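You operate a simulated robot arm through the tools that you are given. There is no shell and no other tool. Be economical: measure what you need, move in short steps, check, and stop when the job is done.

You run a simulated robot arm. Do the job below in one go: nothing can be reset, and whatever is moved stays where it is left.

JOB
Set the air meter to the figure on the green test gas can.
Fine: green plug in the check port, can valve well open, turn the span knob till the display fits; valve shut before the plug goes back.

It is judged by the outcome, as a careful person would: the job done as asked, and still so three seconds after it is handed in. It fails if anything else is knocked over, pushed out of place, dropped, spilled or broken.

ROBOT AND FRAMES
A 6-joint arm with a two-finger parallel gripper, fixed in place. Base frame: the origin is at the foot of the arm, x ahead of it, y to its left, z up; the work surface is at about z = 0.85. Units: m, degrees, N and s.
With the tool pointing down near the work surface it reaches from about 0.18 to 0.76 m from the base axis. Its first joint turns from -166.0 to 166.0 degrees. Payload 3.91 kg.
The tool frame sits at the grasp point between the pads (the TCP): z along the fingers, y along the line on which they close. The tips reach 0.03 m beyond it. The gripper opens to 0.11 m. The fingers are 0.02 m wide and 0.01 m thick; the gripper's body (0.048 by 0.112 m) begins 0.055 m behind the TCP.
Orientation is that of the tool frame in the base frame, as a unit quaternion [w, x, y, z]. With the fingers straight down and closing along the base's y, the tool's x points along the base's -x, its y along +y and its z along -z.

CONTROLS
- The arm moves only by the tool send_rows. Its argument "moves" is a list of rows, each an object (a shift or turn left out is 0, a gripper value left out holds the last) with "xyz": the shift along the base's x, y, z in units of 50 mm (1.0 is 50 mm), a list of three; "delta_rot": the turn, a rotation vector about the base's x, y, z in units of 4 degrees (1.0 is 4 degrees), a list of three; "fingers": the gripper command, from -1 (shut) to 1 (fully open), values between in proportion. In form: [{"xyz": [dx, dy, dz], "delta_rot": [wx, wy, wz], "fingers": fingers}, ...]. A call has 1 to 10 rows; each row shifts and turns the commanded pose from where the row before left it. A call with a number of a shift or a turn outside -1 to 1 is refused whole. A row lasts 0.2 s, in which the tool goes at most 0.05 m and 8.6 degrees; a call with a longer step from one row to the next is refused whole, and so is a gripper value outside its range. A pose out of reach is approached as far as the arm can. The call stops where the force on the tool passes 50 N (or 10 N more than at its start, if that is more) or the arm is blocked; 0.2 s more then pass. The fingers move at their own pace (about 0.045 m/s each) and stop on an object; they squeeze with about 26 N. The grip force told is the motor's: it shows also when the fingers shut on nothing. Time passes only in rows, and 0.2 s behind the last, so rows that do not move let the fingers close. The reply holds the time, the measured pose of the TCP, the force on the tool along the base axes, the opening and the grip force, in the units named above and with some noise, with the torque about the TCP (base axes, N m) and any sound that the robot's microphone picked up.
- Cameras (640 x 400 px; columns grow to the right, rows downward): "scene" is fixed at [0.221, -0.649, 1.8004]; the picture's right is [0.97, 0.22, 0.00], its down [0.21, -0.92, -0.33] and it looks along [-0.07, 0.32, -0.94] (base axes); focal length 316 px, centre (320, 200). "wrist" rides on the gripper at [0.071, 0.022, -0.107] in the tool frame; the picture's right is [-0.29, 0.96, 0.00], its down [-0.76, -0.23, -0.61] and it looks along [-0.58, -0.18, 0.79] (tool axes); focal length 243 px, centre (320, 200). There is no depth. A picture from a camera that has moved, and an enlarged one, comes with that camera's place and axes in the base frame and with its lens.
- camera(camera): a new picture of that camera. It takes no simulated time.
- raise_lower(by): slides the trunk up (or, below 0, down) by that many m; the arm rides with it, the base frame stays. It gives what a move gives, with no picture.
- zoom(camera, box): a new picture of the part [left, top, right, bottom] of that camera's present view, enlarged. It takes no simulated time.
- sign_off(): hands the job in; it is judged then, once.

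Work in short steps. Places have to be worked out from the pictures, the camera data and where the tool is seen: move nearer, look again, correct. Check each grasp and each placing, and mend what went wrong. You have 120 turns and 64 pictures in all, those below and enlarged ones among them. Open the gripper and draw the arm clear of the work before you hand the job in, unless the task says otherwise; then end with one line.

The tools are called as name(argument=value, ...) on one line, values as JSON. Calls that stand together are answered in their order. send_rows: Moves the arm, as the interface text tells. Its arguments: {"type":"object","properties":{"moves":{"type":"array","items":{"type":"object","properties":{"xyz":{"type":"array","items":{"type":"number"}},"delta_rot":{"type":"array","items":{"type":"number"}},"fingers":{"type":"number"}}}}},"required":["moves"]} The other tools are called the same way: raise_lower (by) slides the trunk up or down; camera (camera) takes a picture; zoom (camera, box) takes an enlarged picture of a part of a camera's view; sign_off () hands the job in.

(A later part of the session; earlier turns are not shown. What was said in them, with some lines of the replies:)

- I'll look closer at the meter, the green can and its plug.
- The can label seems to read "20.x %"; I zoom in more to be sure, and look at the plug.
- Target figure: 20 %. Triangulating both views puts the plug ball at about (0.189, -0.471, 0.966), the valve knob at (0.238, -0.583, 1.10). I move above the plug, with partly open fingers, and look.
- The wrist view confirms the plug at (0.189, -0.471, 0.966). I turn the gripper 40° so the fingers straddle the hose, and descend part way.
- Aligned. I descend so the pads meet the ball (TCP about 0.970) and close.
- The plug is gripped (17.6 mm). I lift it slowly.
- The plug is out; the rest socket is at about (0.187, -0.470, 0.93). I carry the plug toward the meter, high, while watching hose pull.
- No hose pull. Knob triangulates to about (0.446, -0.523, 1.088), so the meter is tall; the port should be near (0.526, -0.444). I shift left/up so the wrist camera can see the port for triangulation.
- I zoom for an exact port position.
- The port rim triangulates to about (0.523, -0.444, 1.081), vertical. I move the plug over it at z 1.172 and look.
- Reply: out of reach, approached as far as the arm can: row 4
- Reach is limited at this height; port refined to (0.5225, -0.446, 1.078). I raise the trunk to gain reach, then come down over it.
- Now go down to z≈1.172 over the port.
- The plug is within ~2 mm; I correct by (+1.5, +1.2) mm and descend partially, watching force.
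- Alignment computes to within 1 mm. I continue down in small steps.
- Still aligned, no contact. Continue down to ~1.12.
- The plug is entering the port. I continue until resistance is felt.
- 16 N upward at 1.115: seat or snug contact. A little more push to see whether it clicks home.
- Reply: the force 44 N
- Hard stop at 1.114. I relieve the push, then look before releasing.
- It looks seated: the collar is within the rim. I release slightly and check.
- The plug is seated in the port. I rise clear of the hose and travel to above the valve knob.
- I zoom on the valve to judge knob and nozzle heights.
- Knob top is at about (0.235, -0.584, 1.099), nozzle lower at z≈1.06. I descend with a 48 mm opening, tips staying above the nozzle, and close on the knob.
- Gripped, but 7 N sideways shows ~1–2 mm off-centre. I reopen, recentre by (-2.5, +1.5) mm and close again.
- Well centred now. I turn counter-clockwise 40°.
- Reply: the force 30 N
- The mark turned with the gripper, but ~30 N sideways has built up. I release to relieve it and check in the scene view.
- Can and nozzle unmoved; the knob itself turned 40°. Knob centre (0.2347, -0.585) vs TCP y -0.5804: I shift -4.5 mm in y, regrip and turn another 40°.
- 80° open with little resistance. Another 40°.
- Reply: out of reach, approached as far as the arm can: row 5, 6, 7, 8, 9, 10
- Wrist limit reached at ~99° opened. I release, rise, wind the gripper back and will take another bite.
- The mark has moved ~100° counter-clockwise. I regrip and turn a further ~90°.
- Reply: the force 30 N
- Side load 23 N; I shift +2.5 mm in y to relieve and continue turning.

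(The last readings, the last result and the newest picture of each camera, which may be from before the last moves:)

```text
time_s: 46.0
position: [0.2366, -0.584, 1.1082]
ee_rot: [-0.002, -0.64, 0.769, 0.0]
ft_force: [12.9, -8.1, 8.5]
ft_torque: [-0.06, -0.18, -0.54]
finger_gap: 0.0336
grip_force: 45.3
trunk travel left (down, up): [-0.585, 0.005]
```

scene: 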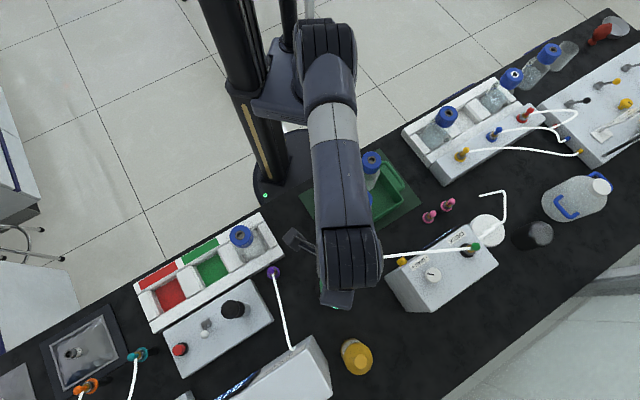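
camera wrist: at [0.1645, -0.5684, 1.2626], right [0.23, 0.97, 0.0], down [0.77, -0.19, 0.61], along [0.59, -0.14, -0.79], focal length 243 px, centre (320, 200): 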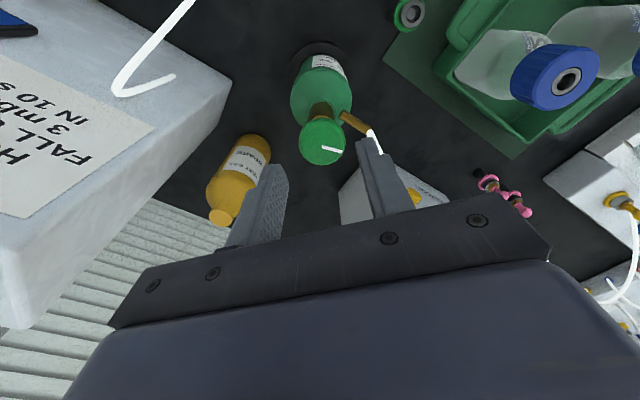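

Torque of 0.5 N·m shows the open end stop (~175°). I release, rise and move above the span knob with the gripper wound back.

send_rows(moves=[{"fingers": -0.1}, {}, {"xyz": [0, 0, 0.8]}, {"xyz": [0, 0, 0.8]}, {"xyz": [0, 0, 0.5]}, {"delta_rot": [0, 0, -1]}, {"xyz": [0.2, 0.06, 0], "delta_rot": [0, 0, -1]}, {"xyz": [0.2, 0.06, 0], "delta_rot": [0, 0, -1]}, {"xyz": [0.2, 0.06, 0], "delta_rot": [0, 0, -1]}, {"xyz": [0.2, 0.06, 0], "delta_rot": [0, 0, -1]}])

send_rows(moves=[{"xyz": [0.3, 0.08, 0], "delta_rot": [0, 0, -1]}, {"xyz": [0.3, 0.08, 0], "delta_rot": [0, 0, -1]}, {"xyz": [0.3, 0.1, 0], "delta_rot": [0, 0, -1]}, {"xyz": [0.3, 0.1, 0], "delta_rot": [0, 0, -1]}, {"xyz": [0.3, 0.1, 0], "delta_rot": [0, 0, -1]}, {"xyz": [0.3, 0.1, 0], "delta_rot": [0, 0, -1]}, {"xyz": [0.3, 0.1, 0], "delta_rot": [0, 0, -1]}, {"xyz": [0.3, 0.1, 0], "delta_rot": [0, 0, -1]}, {"xyz": [0.3, 0.1, 0], "delta_rot": [0, 0, -1]}, {"xyz": [0.3, 0.1, 0], "delta_rot": [0, 0, -1]}])

camera(camera="wrist")

```text
time_s: 48.2
position: [0.2772, -0.5721, 1.2116]
ee_rot: [-0.001, -0.496, 0.868, 0.001]
ft_force: [-0.3, -0.7, -0.5]
ft_torque: [0.03, -0.02, 0.0]
finger_gap: 0.0495
grip_force: 0.0
trunk travel left (down, up): [-0.585, 0.005]
```

```text
time_s: 50.4
position: [0.4257, -0.5236, 1.2117]
ee_rot: [-0.001, -0.168, 0.986, 0.002]
ft_force: [0.7, 0.7, -0.2]
ft_torque: [0.01, 0.01, -0.02]
finger_gap: 0.0494
grip_force: 0.0
trunk travel left (down, up): [-0.585, 0.005]
```

```text
25 pictures are left
camera wrist: at [0.3518, -0.5276, 1.319], right [-0.04, 1.0, 0.0], down [0.79, 0.03, 0.61], along [0.61, 0.03, -0.79], focal length 243 px, centre (320, 200)
```

wrist: 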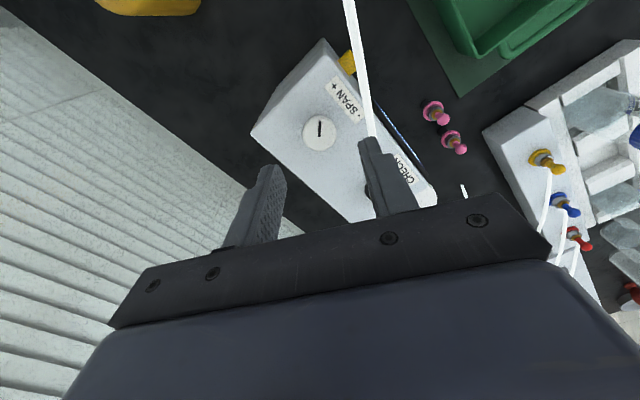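

Knob centre confirmed (0.4444, -0.5225). I rotate the gripper so the camera sits on the display side, and shift a bit so the display comes into view.

send_rows(moves=[{"xyz": [0.04, 0.1, 0], "delta_rot": [0, 0, -1]}, {"xyz": [0.04, 0.1, 0], "delta_rot": [0, 0, -1]}, {"xyz": [0.04, 0.1, 0], "delta_rot": [0, 0, -1]}, {"xyz": [0.04, 0.1, 0], "delta_rot": [0, 0, -1]}, {"xyz": [0.04, 0.1, 0], "delta_rot": [0, 0, -1]}, {"xyz": [0.04, 0.1, 0], "delta_rot": [0, 0, -1]}, {"xyz": [0.04, 0.1, 0], "delta_rot": [0, 0, -1]}, {"xyz": [0.04, 0.1, 0], "delta_rot": [0, 0, -1]}, {"xyz": [0.04, 0.1, 0], "delta_rot": [0, 0, -1]}, {"xyz": [0.04, 0.1, 0], "delta_rot": [0, 0, -1]}])

send_rows(moves=[{"xyz": [0, 0.1, 0], "delta_rot": [0, 0, -1]}, {"xyz": [0, 0.1, 0], "delta_rot": [0, 0, -1]}, {"xyz": [0, 0.1, 0], "delta_rot": [0, 0, -1]}, {"xyz": [0, 0.1, 0], "delta_rot": [0, 0, -1]}, {"delta_rot": [0, 0, -1]}, {"delta_rot": [0, 0, -1]}, {"delta_rot": [0, 0, -1]}, {"delta_rot": [0, 0, -1]}, {"delta_rot": [0, 0, -1]}, {"delta_rot": [0, 0, -1]}])

camera(camera="wrist")

```text
time_s: 52.6
position: [0.4456, -0.4728, 1.2114]
ee_rot: [-0.001, 0.18, 0.984, 0.001]
ft_force: [0.1, 0.6, 0.8]
ft_torque: [0.02, -0.01, 0.0]
finger_gap: 0.0493
grip_force: 0.1
trunk travel left (down, up): [-0.585, 0.005]
```

```text
time_s: 54.8
position: [0.4466, -0.4537, 1.2119]
ee_rot: [0.0, 0.504, 0.863, 0.002]
ft_force: [0.0, -0.5, -0.2]
ft_torque: [-0.01, -0.01, 0.02]
finger_gap: 0.0494
grip_force: 0.1
trunk travel left (down, up): [-0.585, 0.005]
```

```text
24 pictures are left
camera wrist: at [0.4293, -0.381, 1.3187], right [0.98, 0.22, 0.0], down [0.17, -0.78, 0.61], along [0.13, -0.59, -0.79], focal length 243 px, centre (320, 200)
```

wrist: 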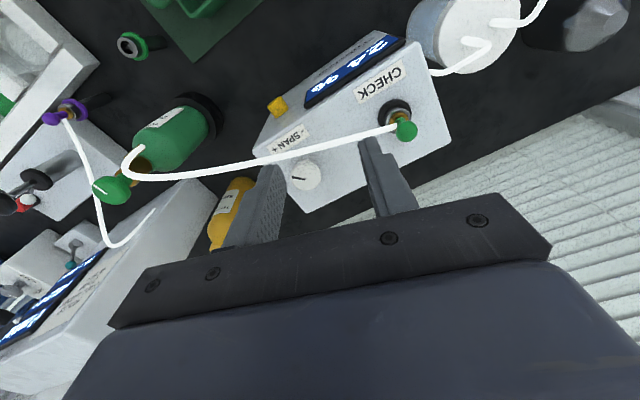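

The display changed; zoom to read it.

zoom(camera="wrist", box=[290, 20, 430, 120])

```text
4.00 times, centred on (360, 70) of wrist
camera zoom: at [0.4293, -0.381, 1.3187], right [0.98, 0.22, 0.0], down [0.17, -0.78, 0.61], along [0.13, -0.59, -0.79], focal length 970 px, centre (160, 720)
```

zoom: 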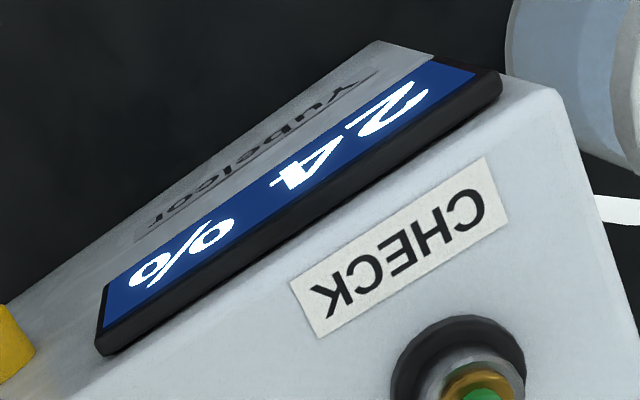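

It reads 24 %; target 20 %. I go down over the span knob (pads around it) and close.

send_rows(moves=[{"xyz": [-0.01, -0.46, 0]}, {"xyz": [-0.01, -0.46, 0]}, {"xyz": [-0.01, -0.456, 0]}, {"xyz": [0, 0, -0.7]}, {"xyz": [0, 0, -0.7]}, {"xyz": [0, 0, -0.5]}, {}])

camera(camera="wrist")

```text
time_s: 56.4
position: [0.4423, -0.5204, 1.1148]
ee_rot: [0.0, 0.504, 0.864, 0.001]
ft_force: [0.4, -0.5, 0.1]
ft_torque: [0.0, -0.01, -0.02]
finger_gap: 0.0495
grip_force: 0.1
out of reach, approached as far as the arm can: row 3
trunk travel left (down, up): [-0.585, 0.005]
```

```text
22 pictures are left
camera wrist: at [0.4252, -0.4479, 1.2223], right [0.98, 0.22, 0.0], down [0.17, -0.78, 0.61], along [0.14, -0.59, -0.79], focal length 243 px, centre (320, 200)
```

wrist: 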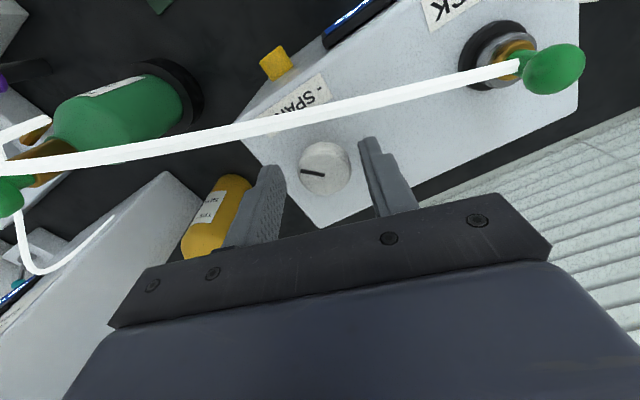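

Knob centre is +3 mm x, -2 mm y from the TCP. I adjust, lower to ~1.103 and close.

send_rows(moves=[{"xyz": [0.06, -0.04, 0]}, {"xyz": [0, 0, -0.24]}, {}, {"fingers": -1}, {}, {}])

```text
time_s: 57.8
position: [0.4441, -0.5226, 1.1043]
ee_rot: [0.001, 0.504, 0.864, 0.001]
ft_force: [-3.4, -1.0, -0.7]
ft_torque: [-0.13, 0.08, 0.0]
finger_gap: 0.0333
grip_force: 45.3
trunk travel left (down, up): [-0.585, 0.005]
```

Gripped (33 mm), well centred. I turn counter-clockwise 16°, release, and go up to read.

send_rows(moves=[{"delta_rot": [0, 0, 1]}, {"delta_rot": [0, 0, 1]}, {"delta_rot": [0, 0, 1]}, {"delta_rot": [0, 0, 1]}, {}, {"fingers": -0.1}, {}])

send_rows(moves=[{"xyz": [0, 0, 0.8]}, {"xyz": [0, 0.5, 0.8], "delta_rot": [0, 0, -1]}, {"xyz": [0, 0.8, 0.2], "delta_rot": [0, 0, -1]}, {"delta_rot": [0, 0, -1]}, {"delta_rot": [0, 0, -1]}, {}])

zoom(camera="wrist", box=[240, 0, 440, 200])

```text
time_s: 59.4
position: [0.4464, -0.5202, 1.1035]
ee_rot: [0.0, 0.379, 0.925, 0.001]
ft_force: [0.1, 0.1, -0.1]
ft_torque: [0.01, 0.03, 0.0]
finger_gap: 0.0495
grip_force: 0.2
trunk travel left (down, up): [-0.585, 0.005]
```

```text
time_s: 60.8
position: [0.4446, -0.4551, 1.1919]
ee_rot: [0.0, 0.504, 0.863, 0.001]
ft_force: [-0.2, 0.2, -0.4]
ft_torque: [0.0, -0.02, 0.02]
finger_gap: 0.049
grip_force: 0.1
trunk travel left (down, up): [-0.585, 0.005]
```

```text
2.00 times, centred on (340, 100) of wrist
camera zoom: at [0.4288, -0.383, 1.3], right [0.98, 0.22, 0.0], down [0.17, -0.78, 0.61], along [0.13, -0.59, -0.79], focal length 485 px, centre (280, 400)
```

zoom: 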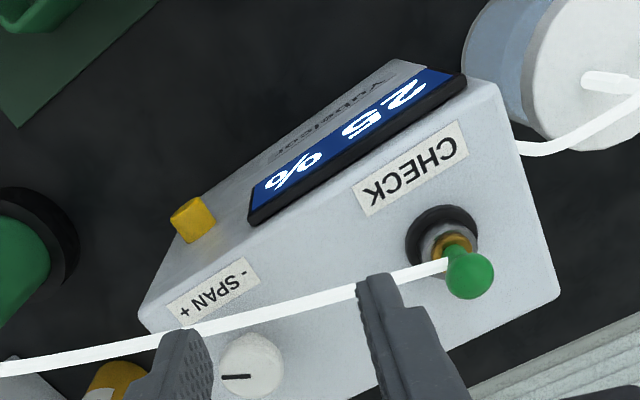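

Display 25 %: counter-clockwise raises it. I regrip from yaw -20° and turn clockwise 60°.

send_rows(moves=[{"xyz": [0, -0.4, 0], "delta_rot": [0, 0, 1]}, {"xyz": [0.02, -0.5, -0.2], "delta_rot": [0, 0, 1]}, {"xyz": [0, -0.4, -0.3], "delta_rot": [0, 0, 1]}, {"xyz": [0, -0.05, 0], "delta_rot": [0, 0, 1]}, {"xyz": [0, 0, -0.5], "delta_rot": [0, 0, 1]}, {"xyz": [0, 0, -0.4], "delta_rot": [0, 0, 1]}, {"delta_rot": [0, 0, 1]}, {"delta_rot": [0, 0, 1]}, {"delta_rot": [0, 0, 1]}, {"delta_rot": [0, 0, 1]}])

```text
time_s: 63.0
position: [0.4462, -0.5232, 1.1226]
ee_rot: [0.0, 0.177, 0.984, 0.002]
ft_force: [-0.2, -0.4, 0.0]
ft_torque: [-0.01, 0.0, 0.01]
finger_gap: 0.0496
grip_force: 0.0
trunk travel left (down, up): [-0.585, 0.005]
```

Positioned; lower 19 mm, close, and turn clockwise.

send_rows(moves=[{"xyz": [0, 0, -0.38]}, {}, {"fingers": -1}, {}, {}])

send_rows(moves=[{"delta_rot": [0, 0, -1]}, {"delta_rot": [0, 0, -1]}, {"delta_rot": [0, 0, -1]}, {"delta_rot": [0, 0, -1]}, {"delta_rot": [0, 0, -1]}, {"delta_rot": [0, 0, -1]}, {"delta_rot": [0, 0, -1]}, {"delta_rot": [0, 0, -1]}, {"delta_rot": [0, 0, -1]}, {"delta_rot": [0, 0, -1]}])

send_rows(moves=[{"delta_rot": [0, 0, -1]}, {"delta_rot": [0, 0, -1]}, {"delta_rot": [0, 0, -1]}, {"delta_rot": [0, 0, -1]}, {"delta_rot": [0, 0, -1]}, {}, {"fingers": -0.1}, {}])

send_rows(moves=[{"xyz": [0, 0, 0.8]}, {"xyz": [0, 0.5, 0.8]}, {"xyz": [0, 0.8, 0.2]}, {}])

zoom(camera="wrist", box=[240, 0, 440, 200])

```text
time_s: 64.2
position: [0.4456, -0.5231, 1.1028]
ee_rot: [0.001, 0.177, 0.984, 0.001]
ft_force: [0.3, 1.5, -1.9]
ft_torque: [0.01, -0.13, -0.04]
finger_gap: 0.0333
grip_force: 44.9
trunk travel left (down, up): [-0.585, 0.005]
```

```text
time_s: 66.4
position: [0.4462, -0.5239, 1.1039]
ee_rot: [0.001, 0.504, 0.864, 0.001]
ft_force: [0.8, -1.3, -3.8]
ft_torque: [-0.24, -0.17, -0.04]
finger_gap: 0.0334
grip_force: 44.9
trunk travel left (down, up): [-0.585, 0.005]
```

```text
time_s: 68.2
position: [0.4463, -0.5235, 1.1042]
ee_rot: [0.0, 0.646, 0.764, 0.002]
ft_force: [-0.3, -0.3, -0.3]
ft_torque: [-0.01, 0.0, -0.01]
finger_gap: 0.0494
grip_force: 0.1
trunk travel left (down, up): [-0.585, 0.005]
```

```text
time_s: 69.2
position: [0.4469, -0.4577, 1.194]
ee_rot: [0.001, 0.647, 0.763, 0.002]
ft_force: [0.1, 0.0, 1.1]
ft_torque: [-0.02, 0.02, -0.06]
finger_gap: 0.0496
grip_force: 0.1
trunk travel left (down, up): [-0.585, 0.005]
```

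```text
2.00 times, centred on (340, 100) of wrist
camera zoom: at [0.4558, -0.3837, 1.302], right [0.99, -0.13, 0.0], down [-0.1, -0.79, 0.61], along [-0.08, -0.6, -0.79], focal length 485 px, centre (280, 400)
```

zoom: 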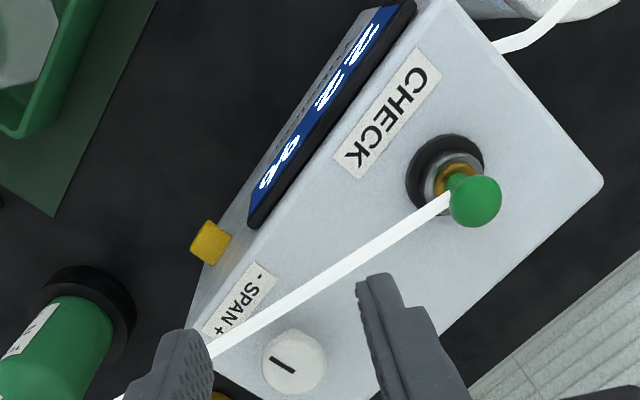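

Looks like 22 %; zoom to confirm.

zoom(camera="wrist", box=[310, 0, 380, 70])

```text
5.71 times, centred on (345, 35) of wrist
camera zoom: at [0.4558, -0.3837, 1.302], right [0.99, -0.13, 0.0], down [-0.1, -0.79, 0.61], along [-0.08, -0.6, -0.79], focal length 1386 px, centre (177, 1143)
```

zoom: 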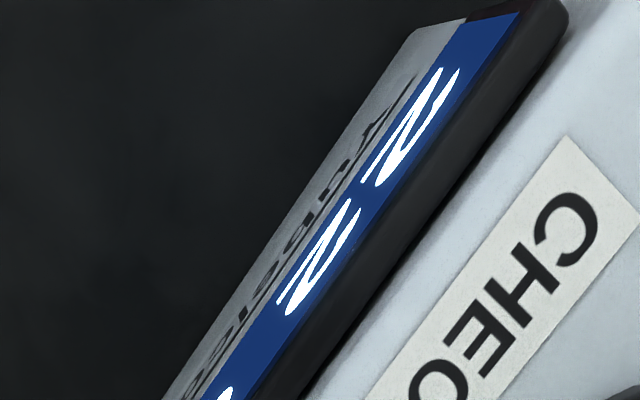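

22 % it is: about 0.05–0.06 % per degree. Another ~36° clockwise; I wind back to yaw -44° and regrip.

send_rows(moves=[{"xyz": [0, -0.4, 0], "delta_rot": [0, 0, 1]}, {"xyz": [-0.01, -0.5, -0.2], "delta_rot": [0, 0, 1]}, {"xyz": [0, -0.4, -0.3], "delta_rot": [0, 0, 1]}, {"delta_rot": [0, 0, 1]}, {"xyz": [0, 0, -0.5], "delta_rot": [0, 0, 1]}, {"xyz": [0, 0, -0.4], "delta_rot": [0, 0, 1]}, {"delta_rot": [0, 0, 1]}, {"delta_rot": [0, 0, 1]}, {"delta_rot": [0, 0, 1]}])

send_rows(moves=[{"xyz": [0, 0, -0.38]}, {}, {"fingers": -1}, {}, {}])

```text
time_s: 71.2
position: [0.4463, -0.5244, 1.1234]
ee_rot: [0.001, 0.379, 0.925, 0.002]
ft_force: [-0.2, 0.1, -0.5]
ft_torque: [-0.02, 0.02, -0.01]
finger_gap: 0.0496
grip_force: 0.2
trunk travel left (down, up): [-0.585, 0.005]
```

```text
time_s: 72.4
position: [0.4454, -0.5233, 1.1046]
ee_rot: [0.001, 0.379, 0.925, 0.002]
ft_force: [2.8, 3.3, -1.6]
ft_torque: [-0.08, -0.2, 0.01]
finger_gap: 0.0335
grip_force: 44.9
trunk travel left (down, up): [-0.585, 0.005]
```

Turn clockwise 36°, release, rise and read.

send_rows(moves=[{"delta_rot": [0, 0, -1]}, {"delta_rot": [0, 0, -1]}, {"delta_rot": [0, 0, -1]}, {"delta_rot": [0, 0, -1]}, {"delta_rot": [0, 0, -1]}, {"delta_rot": [0, 0, -1]}, {"delta_rot": [0, 0, -1]}, {"delta_rot": [0, 0, -1]}, {"delta_rot": [0, 0, -1]}, {}])

send_rows(moves=[{"fingers": -0.1}, {}, {"xyz": [0, 0, 0.8]}, {"xyz": [0, 0.5, 0.8], "delta_rot": [0, 0, 1]}, {"xyz": [0, 0.8, 0.2], "delta_rot": [0, 0, 1]}, {"delta_rot": [0, 0, 1]}, {"delta_rot": [0, 0, 1]}, {"delta_rot": [0, 0, 1]}, {}])

zoom(camera="wrist", box=[290, 0, 410, 100])

```text
time_s: 74.6
position: [0.4452, -0.524, 1.1047]
ee_rot: [0.0, 0.647, 0.762, 0.001]
ft_force: [-4.0, 3.5, -6.6]
ft_torque: [0.73, 0.24, 0.0]
finger_gap: 0.0333
grip_force: 44.8
trunk travel left (down, up): [-0.585, 0.005]
```

```text
time_s: 76.6
position: [0.4449, -0.4584, 1.1941]
ee_rot: [0.001, 0.504, 0.864, 0.002]
ft_force: [0.1, -0.2, -0.4]
ft_torque: [0.0, 0.05, -0.01]
finger_gap: 0.0495
grip_force: 0.0
trunk travel left (down, up): [-0.585, 0.005]
```

```text
4.00 times, centred on (350, 50) of wrist
camera zoom: at [0.4288, -0.3865, 1.302], right [0.98, 0.22, 0.0], down [0.17, -0.78, 0.61], along [0.14, -0.59, -0.79], focal length 970 px, centre (200, 800)
```

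zoom: 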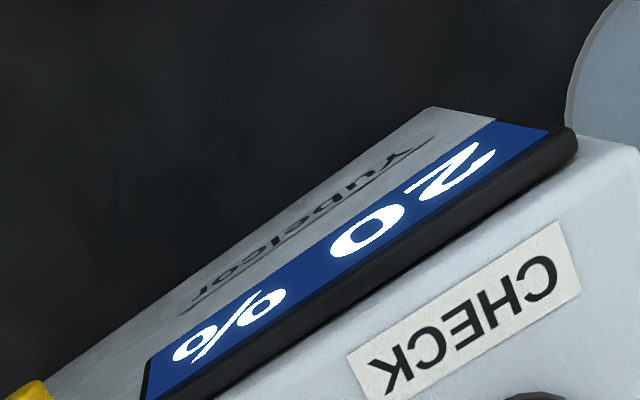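

20 %. I wait 2 s and re-read to be sure it has settled.

send_rows(moves=[{}, {}, {}, {}, {}, {}, {}, {}, {}, {}])

zoom(camera="wrist", box=[240, 0, 440, 200])

```text
time_s: 78.8
position: [0.445, -0.458, 1.1942]
ee_rot: [0.0, 0.504, 0.864, 0.001]
ft_force: [-0.3, 0.2, -0.4]
ft_torque: [-0.02, -0.01, 0.01]
finger_gap: 0.0495
grip_force: 0.1
trunk travel left (down, up): [-0.585, 0.005]
```

```text
2.00 times, centred on (340, 100) of wrist
camera zoom: at [0.4288, -0.3865, 1.302], right [0.98, 0.22, 0.0], down [0.17, -0.78, 0.61], along [0.14, -0.59, -0.79], focal length 485 px, centre (280, 400)
```

zoom: 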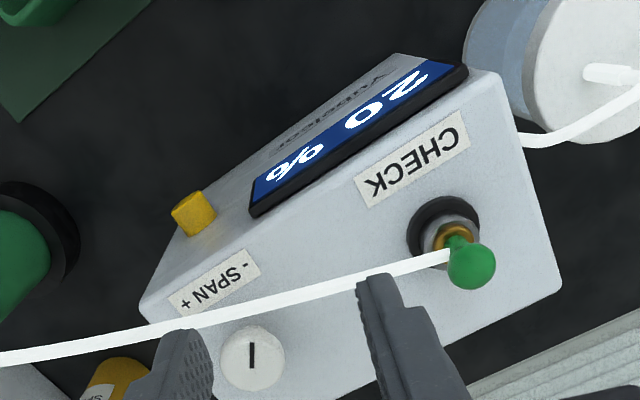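

Stable at 20 %. Now to the valve to shut it: travel high while winding the gripper to yaw ≈ +90°.

send_rows(moves=[{"xyz": [0, 0, 0.4], "delta_rot": [0, 0, 1]}, {"xyz": [-0.45, -0.25, 0], "delta_rot": [0, 0, 1]}, {"xyz": [-0.45, -0.25, 0], "delta_rot": [0, 0, 1]}, {"xyz": [-0.45, -0.25, 0], "delta_rot": [0, 0, 1]}, {"xyz": [-0.45, -0.25, 0], "delta_rot": [0, 0, 1]}, {"xyz": [-0.45, -0.25, 0], "delta_rot": [0, 0, 1]}, {"xyz": [-0.45, -0.25, 0], "delta_rot": [0, 0, 1]}, {"xyz": [-0.45, -0.25, 0], "delta_rot": [0, 0, 1]}, {"xyz": [-0.45, -0.25, 0], "delta_rot": [0, 0, 1]}, {"xyz": [-0.45, -0.25, 0], "delta_rot": [0, 0, 1]}])

send_rows(moves=[{"xyz": [-0.14, -0.28, 0], "delta_rot": [0, 0, 1]}, {"delta_rot": [0, 0, 1]}, {"delta_rot": [0, 0, 1]}, {"delta_rot": [0, 0, 1]}, {"delta_rot": [0, 0, 1]}, {"delta_rot": [0, 0, 1]}, {"delta_rot": [0, 0, 1]}, {"delta_rot": [0, 0, 1]}, {"delta_rot": [0, 0, 1]}, {"delta_rot": [0, 0, 1]}])

send_rows(moves=[{"delta_rot": [0, 0, 1]}, {"delta_rot": [0, 0, 1]}, {"delta_rot": [0, 0, 1]}, {"delta_rot": [0, 0, 1]}, {"delta_rot": [0, 0, 1]}, {"delta_rot": [0, 0, 1]}, {"delta_rot": [0, 0, 1]}, {"delta_rot": [0, 0, 1]}, {"delta_rot": [0, 0, 1]}, {"delta_rot": [0, 0, 1]}])

send_rows(moves=[{"delta_rot": [0, 0, 1]}, {"delta_rot": [0, 0, 1]}, {"delta_rot": [0, 0, 1]}, {"delta_rot": [0, 0, 1]}, {"delta_rot": [0, 0, 1]}, {"delta_rot": [0, 0, 1]}, {"delta_rot": [0, 0, 1]}])

camera(camera="wrist")

```text
time_s: 81.0
position: [0.2431, -0.5725, 1.2142]
ee_rot: [0.0, 0.177, 0.984, 0.002]
ft_force: [0.5, -0.7, -0.2]
ft_torque: [-0.01, 0.03, -0.01]
finger_gap: 0.0496
grip_force: 0.2
trunk travel left (down, up): [-0.585, 0.005]
```

```text
time_s: 83.2
position: [0.2364, -0.5849, 1.2137]
ee_rot: [0.0, -0.169, 0.986, 0.002]
ft_force: [0.1, -0.3, 0.1]
ft_torque: [0.01, -0.01, 0.02]
finger_gap: 0.0496
grip_force: 0.1
trunk travel left (down, up): [-0.585, 0.005]
```

```text
time_s: 85.4
position: [0.2362, -0.5841, 1.2151]
ee_rot: [-0.002, -0.496, 0.868, 0.001]
ft_force: [0.9, -0.1, -0.2]
ft_torque: [-0.02, 0.04, 0.01]
finger_gap: 0.0495
grip_force: 0.0
trunk travel left (down, up): [-0.585, 0.005]
```

```text
time_s: 87.0
position: [0.2356, -0.5854, 1.2149]
ee_rot: [-0.001, -0.693, 0.721, 0.001]
ft_force: [-0.2, -0.6, 0.3]
ft_torque: [-0.02, 0.0, -0.01]
finger_gap: 0.0494
grip_force: 0.0
trunk travel left (down, up): [-0.585, 0.005]
```

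```text
16 pictures are left
camera wrist: at [0.2118, -0.6555, 1.3217], right [-0.94, 0.33, 0.0], down [0.27, 0.75, 0.61], along [0.2, 0.57, -0.79], focal length 243 px, centre (320, 200)
```

wrist: 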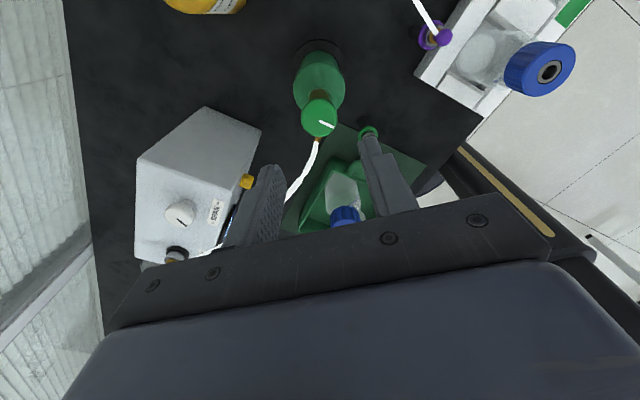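

The mark shows ~180° open. I descend, grip and turn clockwise.

send_rows(moves=[{"xyz": [0, 0.01, -0.6]}, {"xyz": [0, 0, -0.6]}, {"xyz": [0, 0, -0.6]}, {"xyz": [0, 0, -0.38]}, {}, {"fingers": -1}, {}, {}, {}])

send_rows(moves=[{"delta_rot": [0, 0, -1]}, {"delta_rot": [0, 0, -1]}, {"delta_rot": [0, 0, -1]}, {"delta_rot": [0, 0, -1]}, {"delta_rot": [0, 0, -1]}, {"delta_rot": [0, 0, -1]}, {"delta_rot": [0, 0, -1]}, {"delta_rot": [0, 0, -1]}, {"delta_rot": [0, 0, -1]}, {"delta_rot": [0, 0, -1]}])

```text
time_s: 89.0
position: [0.237, -0.5841, 1.1056]
ee_rot: [-0.001, -0.692, 0.722, 0.0]
ft_force: [6.8, -0.5, -0.3]
ft_torque: [-0.34, -0.2, -0.02]
finger_gap: 0.0333
grip_force: 45.5
trunk travel left (down, up): [-0.585, 0.005]
```

```text
time_s: 91.2
position: [0.236, -0.5855, 1.1049]
ee_rot: [-0.001, -0.402, 0.916, 0.003]
ft_force: [0.9, 3.3, -6.2]
ft_torque: [0.04, 0.01, 0.0]
finger_gap: 0.0335
grip_force: 44.9
trunk travel left (down, up): [-0.585, 0.005]
```

Low forces; continue clockwise.

send_rows(moves=[{"delta_rot": [0, 0, -1]}, {"delta_rot": [0, 0, -1]}, {"delta_rot": [0, 0, -1]}, {"delta_rot": [0, 0, -1]}, {"delta_rot": [0, 0, -1]}, {"delta_rot": [0, 0, -1]}, {"delta_rot": [0, 0, -1]}, {"delta_rot": [0, 0, -1]}, {"delta_rot": [0, 0, -1]}, {"delta_rot": [0, 0, -1]}])

send_rows(moves=[{"delta_rot": [0, 0, -1]}, {"delta_rot": [0, 0, -1]}, {"delta_rot": [0, 0, -1]}, {"delta_rot": [0, 0, -1]}, {"delta_rot": [0, 0, -1]}, {"delta_rot": [0, 0, -1]}, {"delta_rot": [0, 0, -1]}, {"delta_rot": [0, 0, -1]}, {"delta_rot": [0, 0, -1]}, {"delta_rot": [0, 0, -1]}])

send_rows(moves=[{"delta_rot": [0, 0, -1]}, {"delta_rot": [0, 0, -1]}, {"delta_rot": [0, 0, -1]}, {"delta_rot": [0, 0, -1]}, {"delta_rot": [0, 0, -1]}, {"delta_rot": [0, 0, -1]}, {"delta_rot": [0, 0, -1]}, {"delta_rot": [0, 0, -1]}, {"delta_rot": [0, 0, -1]}, {"delta_rot": [0, 0, -1]}])

```text
time_s: 93.4
position: [0.2352, -0.5836, 1.1053]
ee_rot: [0.0, -0.065, 0.998, 0.004]
ft_force: [-5.7, 17.3, -21.2]
ft_torque: [0.23, -0.7, -0.01]
finger_gap: 0.033
grip_force: 44.6
trunk travel left (down, up): [-0.585, 0.005]
```

```text
time_s: 95.6
position: [0.2362, -0.5833, 1.1067]
ee_rot: [-0.001, 0.28, 0.96, 0.003]
ft_force: [-8.2, 19.1, -20.8]
ft_torque: [0.52, 0.76, 0.01]
finger_gap: 0.0334
grip_force: 45.3
trunk travel left (down, up): [-0.585, 0.005]
```

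```text
time_s: 97.8
position: [0.2363, -0.5824, 1.1058]
ee_rot: [0.0, 0.592, 0.806, 0.002]
ft_force: [-2.0, 20.1, -17.2]
ft_torque: [0.67, 0.18, 0.01]
finger_gap: 0.0334
grip_force: 44.7
trunk travel left (down, up): [-0.585, 0.005]
```

160° turned; a bit more until the closed stop is felt, relieving the y load.

send_rows(moves=[{"xyz": [0, 0.03, 0], "delta_rot": [0, 0, -1]}, {"delta_rot": [0, 0, -1]}, {"delta_rot": [0, 0, -1]}, {"delta_rot": [0, 0, -1]}, {"delta_rot": [0, 0, -1]}])

send_rows(moves=[{"delta_rot": [0, 0, -1]}, {}])

```text
time_s: 99.0
position: [0.237, -0.5819, 1.106]
ee_rot: [0.003, 0.723, 0.691, 0.001]
ft_force: [1.2, 11.3, -9.9]
ft_torque: [0.45, -0.17, 0.51]
finger_gap: 0.0331
grip_force: 45.3
trunk travel left (down, up): [-0.585, 0.005]
```

```text
time_s: 99.6
position: [0.2364, -0.5842, 1.1063]
ee_rot: [0.003, 0.746, 0.665, 0.0]
ft_force: [2.7, 1.7, -8.9]
ft_torque: [-0.66, -0.06, 0.55]
finger_gap: 0.0337
grip_force: 45.0
trunk travel left (down, up): [-0.585, 0.005]
```

The closed stop is felt (0.5 N·m). I release, rise, and check the mark.

send_rows(moves=[{"fingers": -0.1}, {}, {"xyz": [0, 0, 0.8]}, {"xyz": [0, 0, 0.8]}, {"xyz": [0, 0, 0.5], "delta_rot": [0, 0, 1]}, {"delta_rot": [0, 0, 1]}, {"delta_rot": [0, 0, 1]}, {"delta_rot": [0, 0, 1]}, {"delta_rot": [0, 0, 1]}, {"delta_rot": [0, 0, 1]}])

camera(camera="wrist")

```text
time_s: 101.8
position: [0.2362, -0.5836, 1.211]
ee_rot: [0.001, 0.591, 0.806, 0.001]
ft_force: [-0.2, -0.1, 0.0]
ft_torque: [-0.02, -0.02, -0.02]
finger_gap: 0.0496
grip_force: 0.1
trunk travel left (down, up): [-0.585, 0.005]
```

```text
15 pictures are left
camera wrist: at [0.235, -0.5091, 1.318], right [1.0, 0.01, 0.0], down [0.01, -0.79, 0.61], along [0.01, -0.61, -0.8], focal length 243 px, centre (320, 200)
```

wrist: 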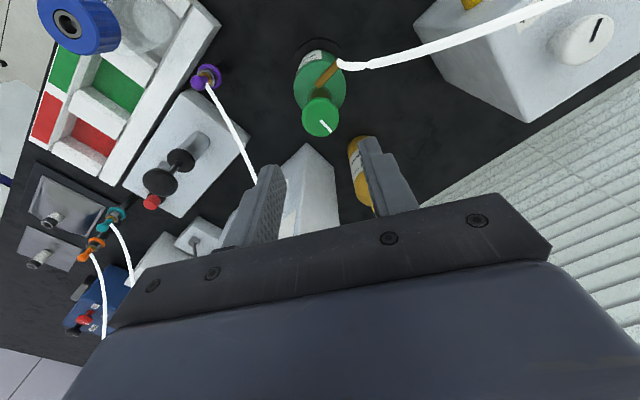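

The mark is back at its shut position. Now I return to the plug, winding the gripper back to yaw 0.

send_rows(moves=[{"delta_rot": [0, 0, 1]}, {"delta_rot": [0, 0, 1]}, {"delta_rot": [0, 0, 1]}, {"delta_rot": [0, 0, 1]}, {"delta_rot": [0, 0, 1]}, {"delta_rot": [0, 0, 1]}, {"delta_rot": [0, 0, 1]}, {"delta_rot": [0, 0, 1]}])

send_rows(moves=[{"xyz": [0.575, 0.277, -0.05], "delta_rot": [0, 0, 1]}, {"xyz": [0.575, 0.277, -0.05], "delta_rot": [0, 0, 1]}, {"xyz": [0.575, 0.277, -0.05], "delta_rot": [0, 0, 1]}, {"xyz": [0.575, 0.277, -0.05], "delta_rot": [0, 0, 1]}, {"xyz": [0.575, 0.277, -0.05], "delta_rot": [0, 0, 1]}, {"xyz": [0.575, 0.277, -0.05], "delta_rot": [0, 0, 1]}, {"xyz": [0.575, 0.277, -0.05], "delta_rot": [0, 0, 1]}, {"xyz": [0.575, 0.277, -0.05], "delta_rot": [0, 0, 1]}, {"xyz": [0.575, 0.277, -0.05], "delta_rot": [0, 0, 1]}, {"xyz": [0.575, 0.277, -0.05], "delta_rot": [0, 0, 1]}])

zoom(camera="wrist", box=[220, 50, 420, 250])

```text
time_s: 103.6
position: [0.2363, -0.5822, 1.2105]
ee_rot: [0.001, 0.345, 0.939, 0.002]
ft_force: [0.6, 0.0, -0.5]
ft_torque: [-0.02, -0.02, 0.0]
finger_gap: 0.0493
grip_force: 0.1
trunk travel left (down, up): [-0.585, 0.005]
```

```text
time_s: 105.8
position: [0.5238, -0.4436, 1.1853]
ee_rot: [0.0, 0.004, 1.0, 0.002]
ft_force: [-0.1, 0.1, -0.2]
ft_torque: [-0.02, -0.02, 0.02]
finger_gap: 0.0495
grip_force: 0.1
trunk travel left (down, up): [-0.585, 0.005]
```

```text
2.00 times, centred on (320, 150) of wrist
camera zoom: at [0.453, -0.4219, 1.292], right [0.3, 0.95, 0.0], down [0.76, -0.24, 0.61], along [0.58, -0.18, -0.8], focal length 485 px, centre (320, 300)
```

zoom: 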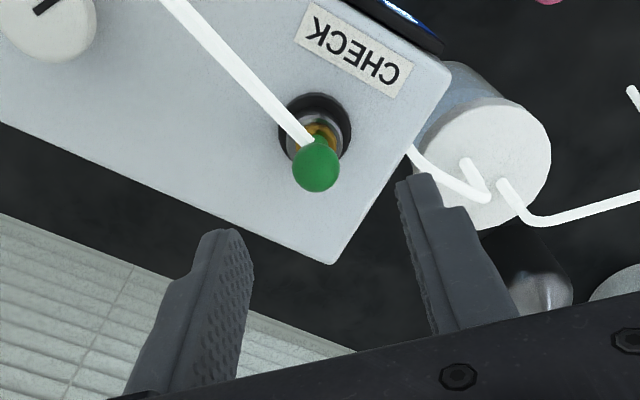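

The ball lies right beneath. I descend to 1.1145 and grip.

send_rows(moves=[{"xyz": [-0.01, -0.02, -0.45], "fingers": -0.2}, {"xyz": [0, 0, -0.45]}, {"xyz": [0, 0, -0.4]}, {"xyz": [0, 0, -0.1]}, {}, {"fingers": -1}, {}, {}, {}])

```text
time_s: 107.8
position: [0.5223, -0.4454, 1.1152]
ee_rot: [0.0, 0.003, 1.0, 0.001]
ft_force: [-0.6, -0.1, -0.8]
ft_torque: [0.02, -0.01, -0.03]
finger_gap: 0.0177
grip_force: 25.7
trunk travel left (down, up): [-0.585, 0.005]
```

Gripped. I lift it straight out, then carry it back toward the rest.

send_rows(moves=[{"xyz": [0, 0, 0.2]}, {"xyz": [0, 0, 0.2]}, {"xyz": [0, 0, 0.3]}, {"xyz": [0, 0, 0.4]}, {"xyz": [0, 0, 0.3]}, {}])

send_rows(moves=[{"xyz": [-0.67, -0.05, 0], "delta_rot": [0, 0, -1]}, {"xyz": [-0.67, -0.05, 0], "delta_rot": [0, 0, -1]}, {"xyz": [-0.67, -0.05, 0], "delta_rot": [0, 0, -1]}, {"xyz": [-0.67, -0.05, 0], "delta_rot": [0, 0, -1]}, {"xyz": [-0.67, -0.05, 0], "delta_rot": [0, 0, -1]}, {"xyz": [-0.67, -0.05, 0], "delta_rot": [0, 0, -1]}, {"xyz": [-0.67, -0.05, 0], "delta_rot": [0, 0, -1]}, {"xyz": [-0.67, -0.05, 0], "delta_rot": [0, 0, -1]}, {"xyz": [-0.67, -0.05, 0], "delta_rot": [0, 0, -1]}, {"xyz": [-0.66, -0.05, 0], "delta_rot": [0, 0, -1]}])

camera(camera="wrist")

```text
time_s: 109.2
position: [0.5249, -0.445, 1.187]
ee_rot: [0.0, 0.004, 1.0, 0.002]
ft_force: [-0.4, 0.7, -0.1]
ft_torque: [0.02, 0.01, 0.03]
finger_gap: 0.0175
grip_force: 25.5
trunk travel left (down, up): [-0.585, 0.005]
```

```text
time_s: 111.4
position: [0.1878, -0.4702, 1.1868]
ee_rot: [0.001, 0.347, 0.938, 0.003]
ft_force: [0.3, 0.4, -0.1]
ft_torque: [0.0, 0.03, -0.02]
finger_gap: 0.0176
grip_force: 25.9
trunk travel left (down, up): [-0.585, 0.005]
```

```text
13 pictures are left
camera wrist: at [0.1476, -0.4088, 1.2945], right [0.84, 0.54, 0.0], down [0.43, -0.67, 0.61], along [0.33, -0.51, -0.8], focal length 243 px, centre (320, 200)
```

wrist: 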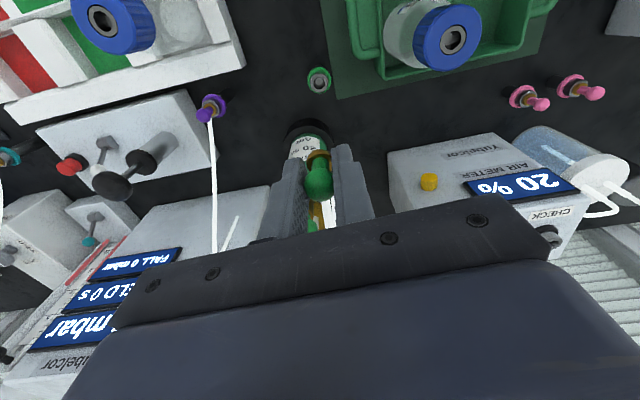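

Plug is held; display still 20 %. I descend to 1.04 over the rest and check alignment.

send_rows(moves=[{"xyz": [0, 0, -0.8]}, {"xyz": [0, 0, -0.8]}, {"xyz": [0, 0, -0.8]}, {"xyz": [0, 0, -0.6]}, {}])

zoom(camera="wrist", box=[240, 60, 400, 220])

```text
time_s: 112.6
position: [0.1846, -0.4716, 1.0351]
ee_rot: [0.001, 0.346, 0.938, 0.001]
ft_force: [-1.0, 0.2, -0.6]
ft_torque: [0.03, 0.0, -0.02]
finger_gap: 0.0176
grip_force: 26.1
trunk travel left (down, up): [-0.585, 0.005]
```

```text
2.50 times, centred on (320, 140) of wrist
camera zoom: at [0.1444, -0.409, 1.1422], right [0.84, 0.54, 0.0], down [0.43, -0.67, 0.61], along [0.33, -0.51, -0.79], focal length 606 px, centre (320, 350)
```

zoom: 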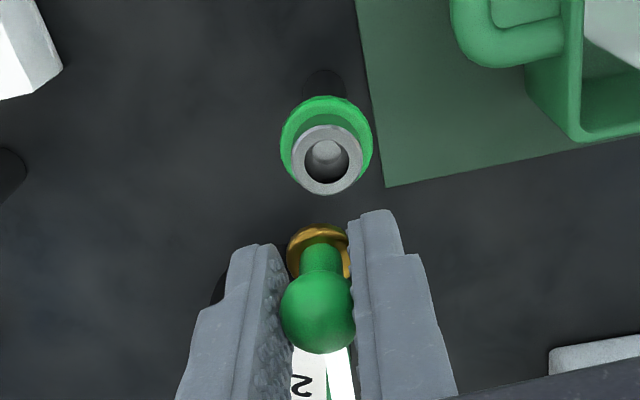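

The plug is ~3 mm short in x. I correct and descend to just above/into the socket.

send_rows(moves=[{"xyz": [0.062, 0.01, 0]}, {"xyz": [0, 0, -0.3]}, {"xyz": [0, 0, -0.35]}, {}])

zoom(camera="wrist", box=[260, 80, 380, 200])

```text
time_s: 113.6
position: [0.1916, -0.4686, 1.0026]
ee_rot: [0.001, 0.346, 0.938, 0.001]
ft_force: [-0.8, 0.1, 0.6]
ft_torque: [-0.02, -0.01, 0.02]
finger_gap: 0.0179
grip_force: 25.7
trunk travel left (down, up): [-0.585, 0.005]
```

```text
3.33 times, centred on (320, 140) of wrist
camera zoom: at [0.1508, -0.4067, 1.1105], right [0.84, 0.54, 0.0], down [0.43, -0.67, 0.61], along [0.33, -0.51, -0.79], focal length 809 px, centre (320, 400)
```

zoom: 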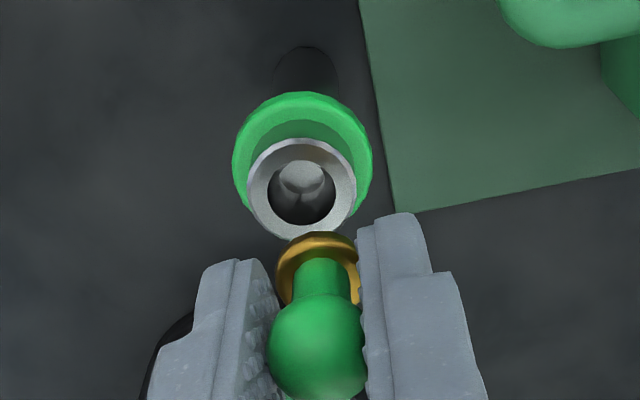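

Overshot slightly: socket at (0.1878, -0.4716), ball at (0.1908, -0.4695). I correct back and recheck.

send_rows(moves=[{"xyz": [-0.03, -0.02, 0]}, {"xyz": [-0.03, -0.02, 0]}, {}, {}])

zoom(camera="wrist", box=[260, 80, 380, 200])

```text
time_s: 114.6
position: [0.1881, -0.4709, 1.003]
ee_rot: [0.001, 0.347, 0.938, 0.002]
ft_force: [-1.1, 0.0, -0.6]
ft_torque: [0.0, 0.01, 0.04]
finger_gap: 0.0176
grip_force: 26.2
trunk travel left (down, up): [-0.585, 0.005]
```

```text
3.33 times, centred on (320, 140) of wrist
camera zoom: at [0.1476, -0.4092, 1.1103], right [0.84, 0.54, 0.0], down [0.43, -0.67, 0.61], along [0.33, -0.51, -0.8], focal length 809 px, centre (320, 400)
```

zoom: 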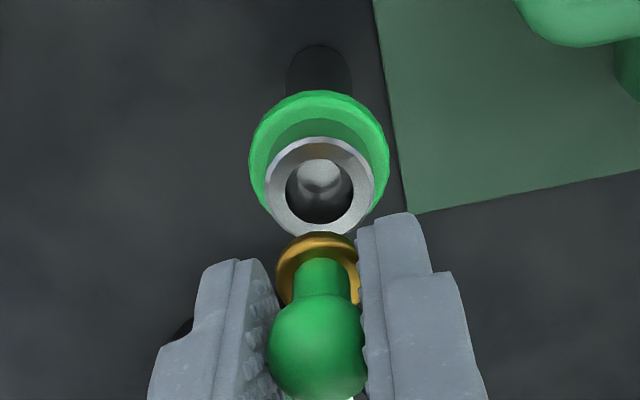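

Aligned. Descend gently into the socket.

send_rows(moves=[{"xyz": [0, 0, -0.15]}, {"xyz": [0, 0, -0.15]}, {"xyz": [0, 0, -0.1]}, {"xyz": [0, 0, -0.1]}, {"xyz": [0, 0, -0.06]}, {}])

zoom(camera="wrist", box=[260, 80, 380, 200])

```text
time_s: 116.0
position: [0.1891, -0.4715, 0.975]
ee_rot: [0.0, 0.347, 0.938, 0.002]
ft_force: [0.2, -0.4, -1.6]
ft_torque: [0.0, -0.03, 0.0]
finger_gap: 0.0178
grip_force: 26.0
trunk travel left (down, up): [-0.585, 0.005]
```

```text
3.33 times, centred on (320, 140) of wrist
camera zoom: at [0.1479, -0.4094, 1.0829], right [0.84, 0.54, 0.0], down [0.43, -0.67, 0.61], along [0.33, -0.51, -0.8], focal length 809 px, centre (320, 400)
```

zoom: 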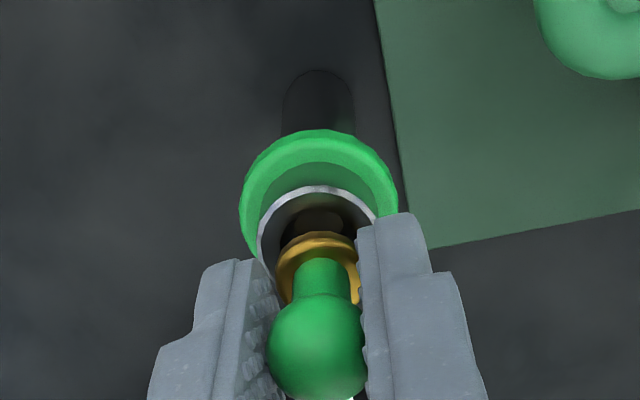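

Entering well. Continue a few mm until it seats.

send_rows(moves=[{"xyz": [0, 0, -0.06]}, {"xyz": [0, 0, -0.06]}, {"xyz": [0, 0, -0.04]}, {}])

```text
time_s: 117.0
position: [0.1886, -0.4716, 0.9694]
ee_rot: [0.001, 0.346, 0.938, 0.0]
ft_force: [-5.0, 3.3, 15.9]
ft_torque: [0.1, 0.12, 0.01]
finger_gap: 0.0176
grip_force: 25.9
trunk travel left (down, up): [-0.585, 0.005]
```

Seated at 0.969, same as originally. I relieve the push, release and rise.

send_rows(moves=[{"xyz": [0, 0, 0.05]}, {}, {"fingers": -0.4}, {"fingers": -0.1}, {}, {"xyz": [0, 0, 0.4]}, {"xyz": [0, 0, 0.8]}, {"xyz": [0, 0, 0.9]}, {"xyz": [0, 0, 0.9]}, {}])

camera(camera="wrist")

```text
time_s: 119.2
position: [0.1882, -0.4699, 1.1185]
ee_rot: [0.0, 0.346, 0.938, 0.002]
ft_force: [0.1, 0.4, -0.1]
ft_torque: [-0.02, 0.01, 0.03]
finger_gap: 0.0494
grip_force: 0.0
trunk travel left (down, up): [-0.585, 0.005]
```

```text
8 pictures are left
camera wrist: at [0.1471, -0.4081, 1.2261], right [0.84, 0.54, 0.0], down [0.43, -0.67, 0.61], along [0.33, -0.51, -0.8], focal length 243 px, centre (320, 200)
```

wrist: 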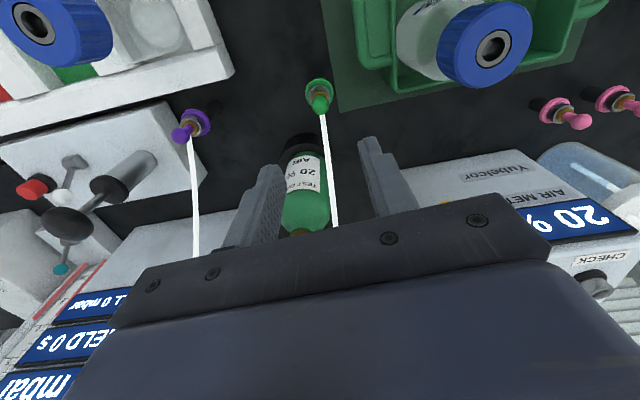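

Plug rests in its holder, display 20 %. I draw the arm up and back, open, and make a final check.

send_rows(moves=[{"xyz": [0, 0.3, 0.8], "fingers": 1}, {"xyz": [0, 0.5, 0.8]}, {"xyz": [0, 0.7, 0.6]}, {"xyz": [0, 0.8, 0.4]}, {"xyz": [0, 0.8, 0]}, {"xyz": [0, 0.8, 0]}, {}])

camera(camera="scene")

camera(camera="wrist")

```text
time_s: 120.8
position: [0.1907, -0.2773, 1.2473]
ee_rot: [0.001, 0.347, 0.938, 0.001]
ft_force: [0.2, 0.4, -0.2]
ft_torque: [-0.05, -0.02, -0.03]
finger_gap: 0.1098
grip_force: 0.1
trunk travel left (down, up): [-0.585, 0.005]
```

```text
7 pictures are left
```

scene: 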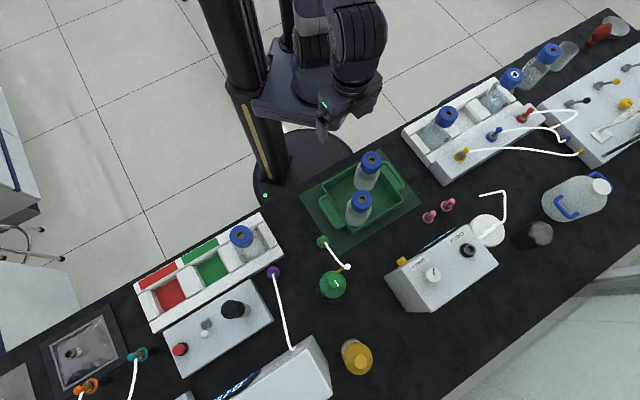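

```text
6 pictures are left
camera wrist: at [0.1495, -0.2151, 1.3551], right [0.84, 0.54, 0.0], down [0.43, -0.67, 0.61], along [0.33, -0.51, -0.79], focal length 243 px, centre (320, 200)
```

wrist: 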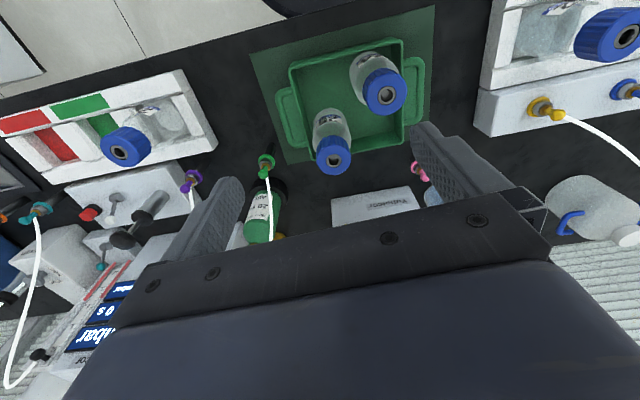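

Nothing else has moved, the valve is shut, the plug is back in its rest and the arm is clear. I hand in.

sign_off()

```text
The job is handed in.
```

The air meter now reads 20 %, the figure on the green test gas can; the valve is shut, the green plug is back in its rest, and nothing else was moved.
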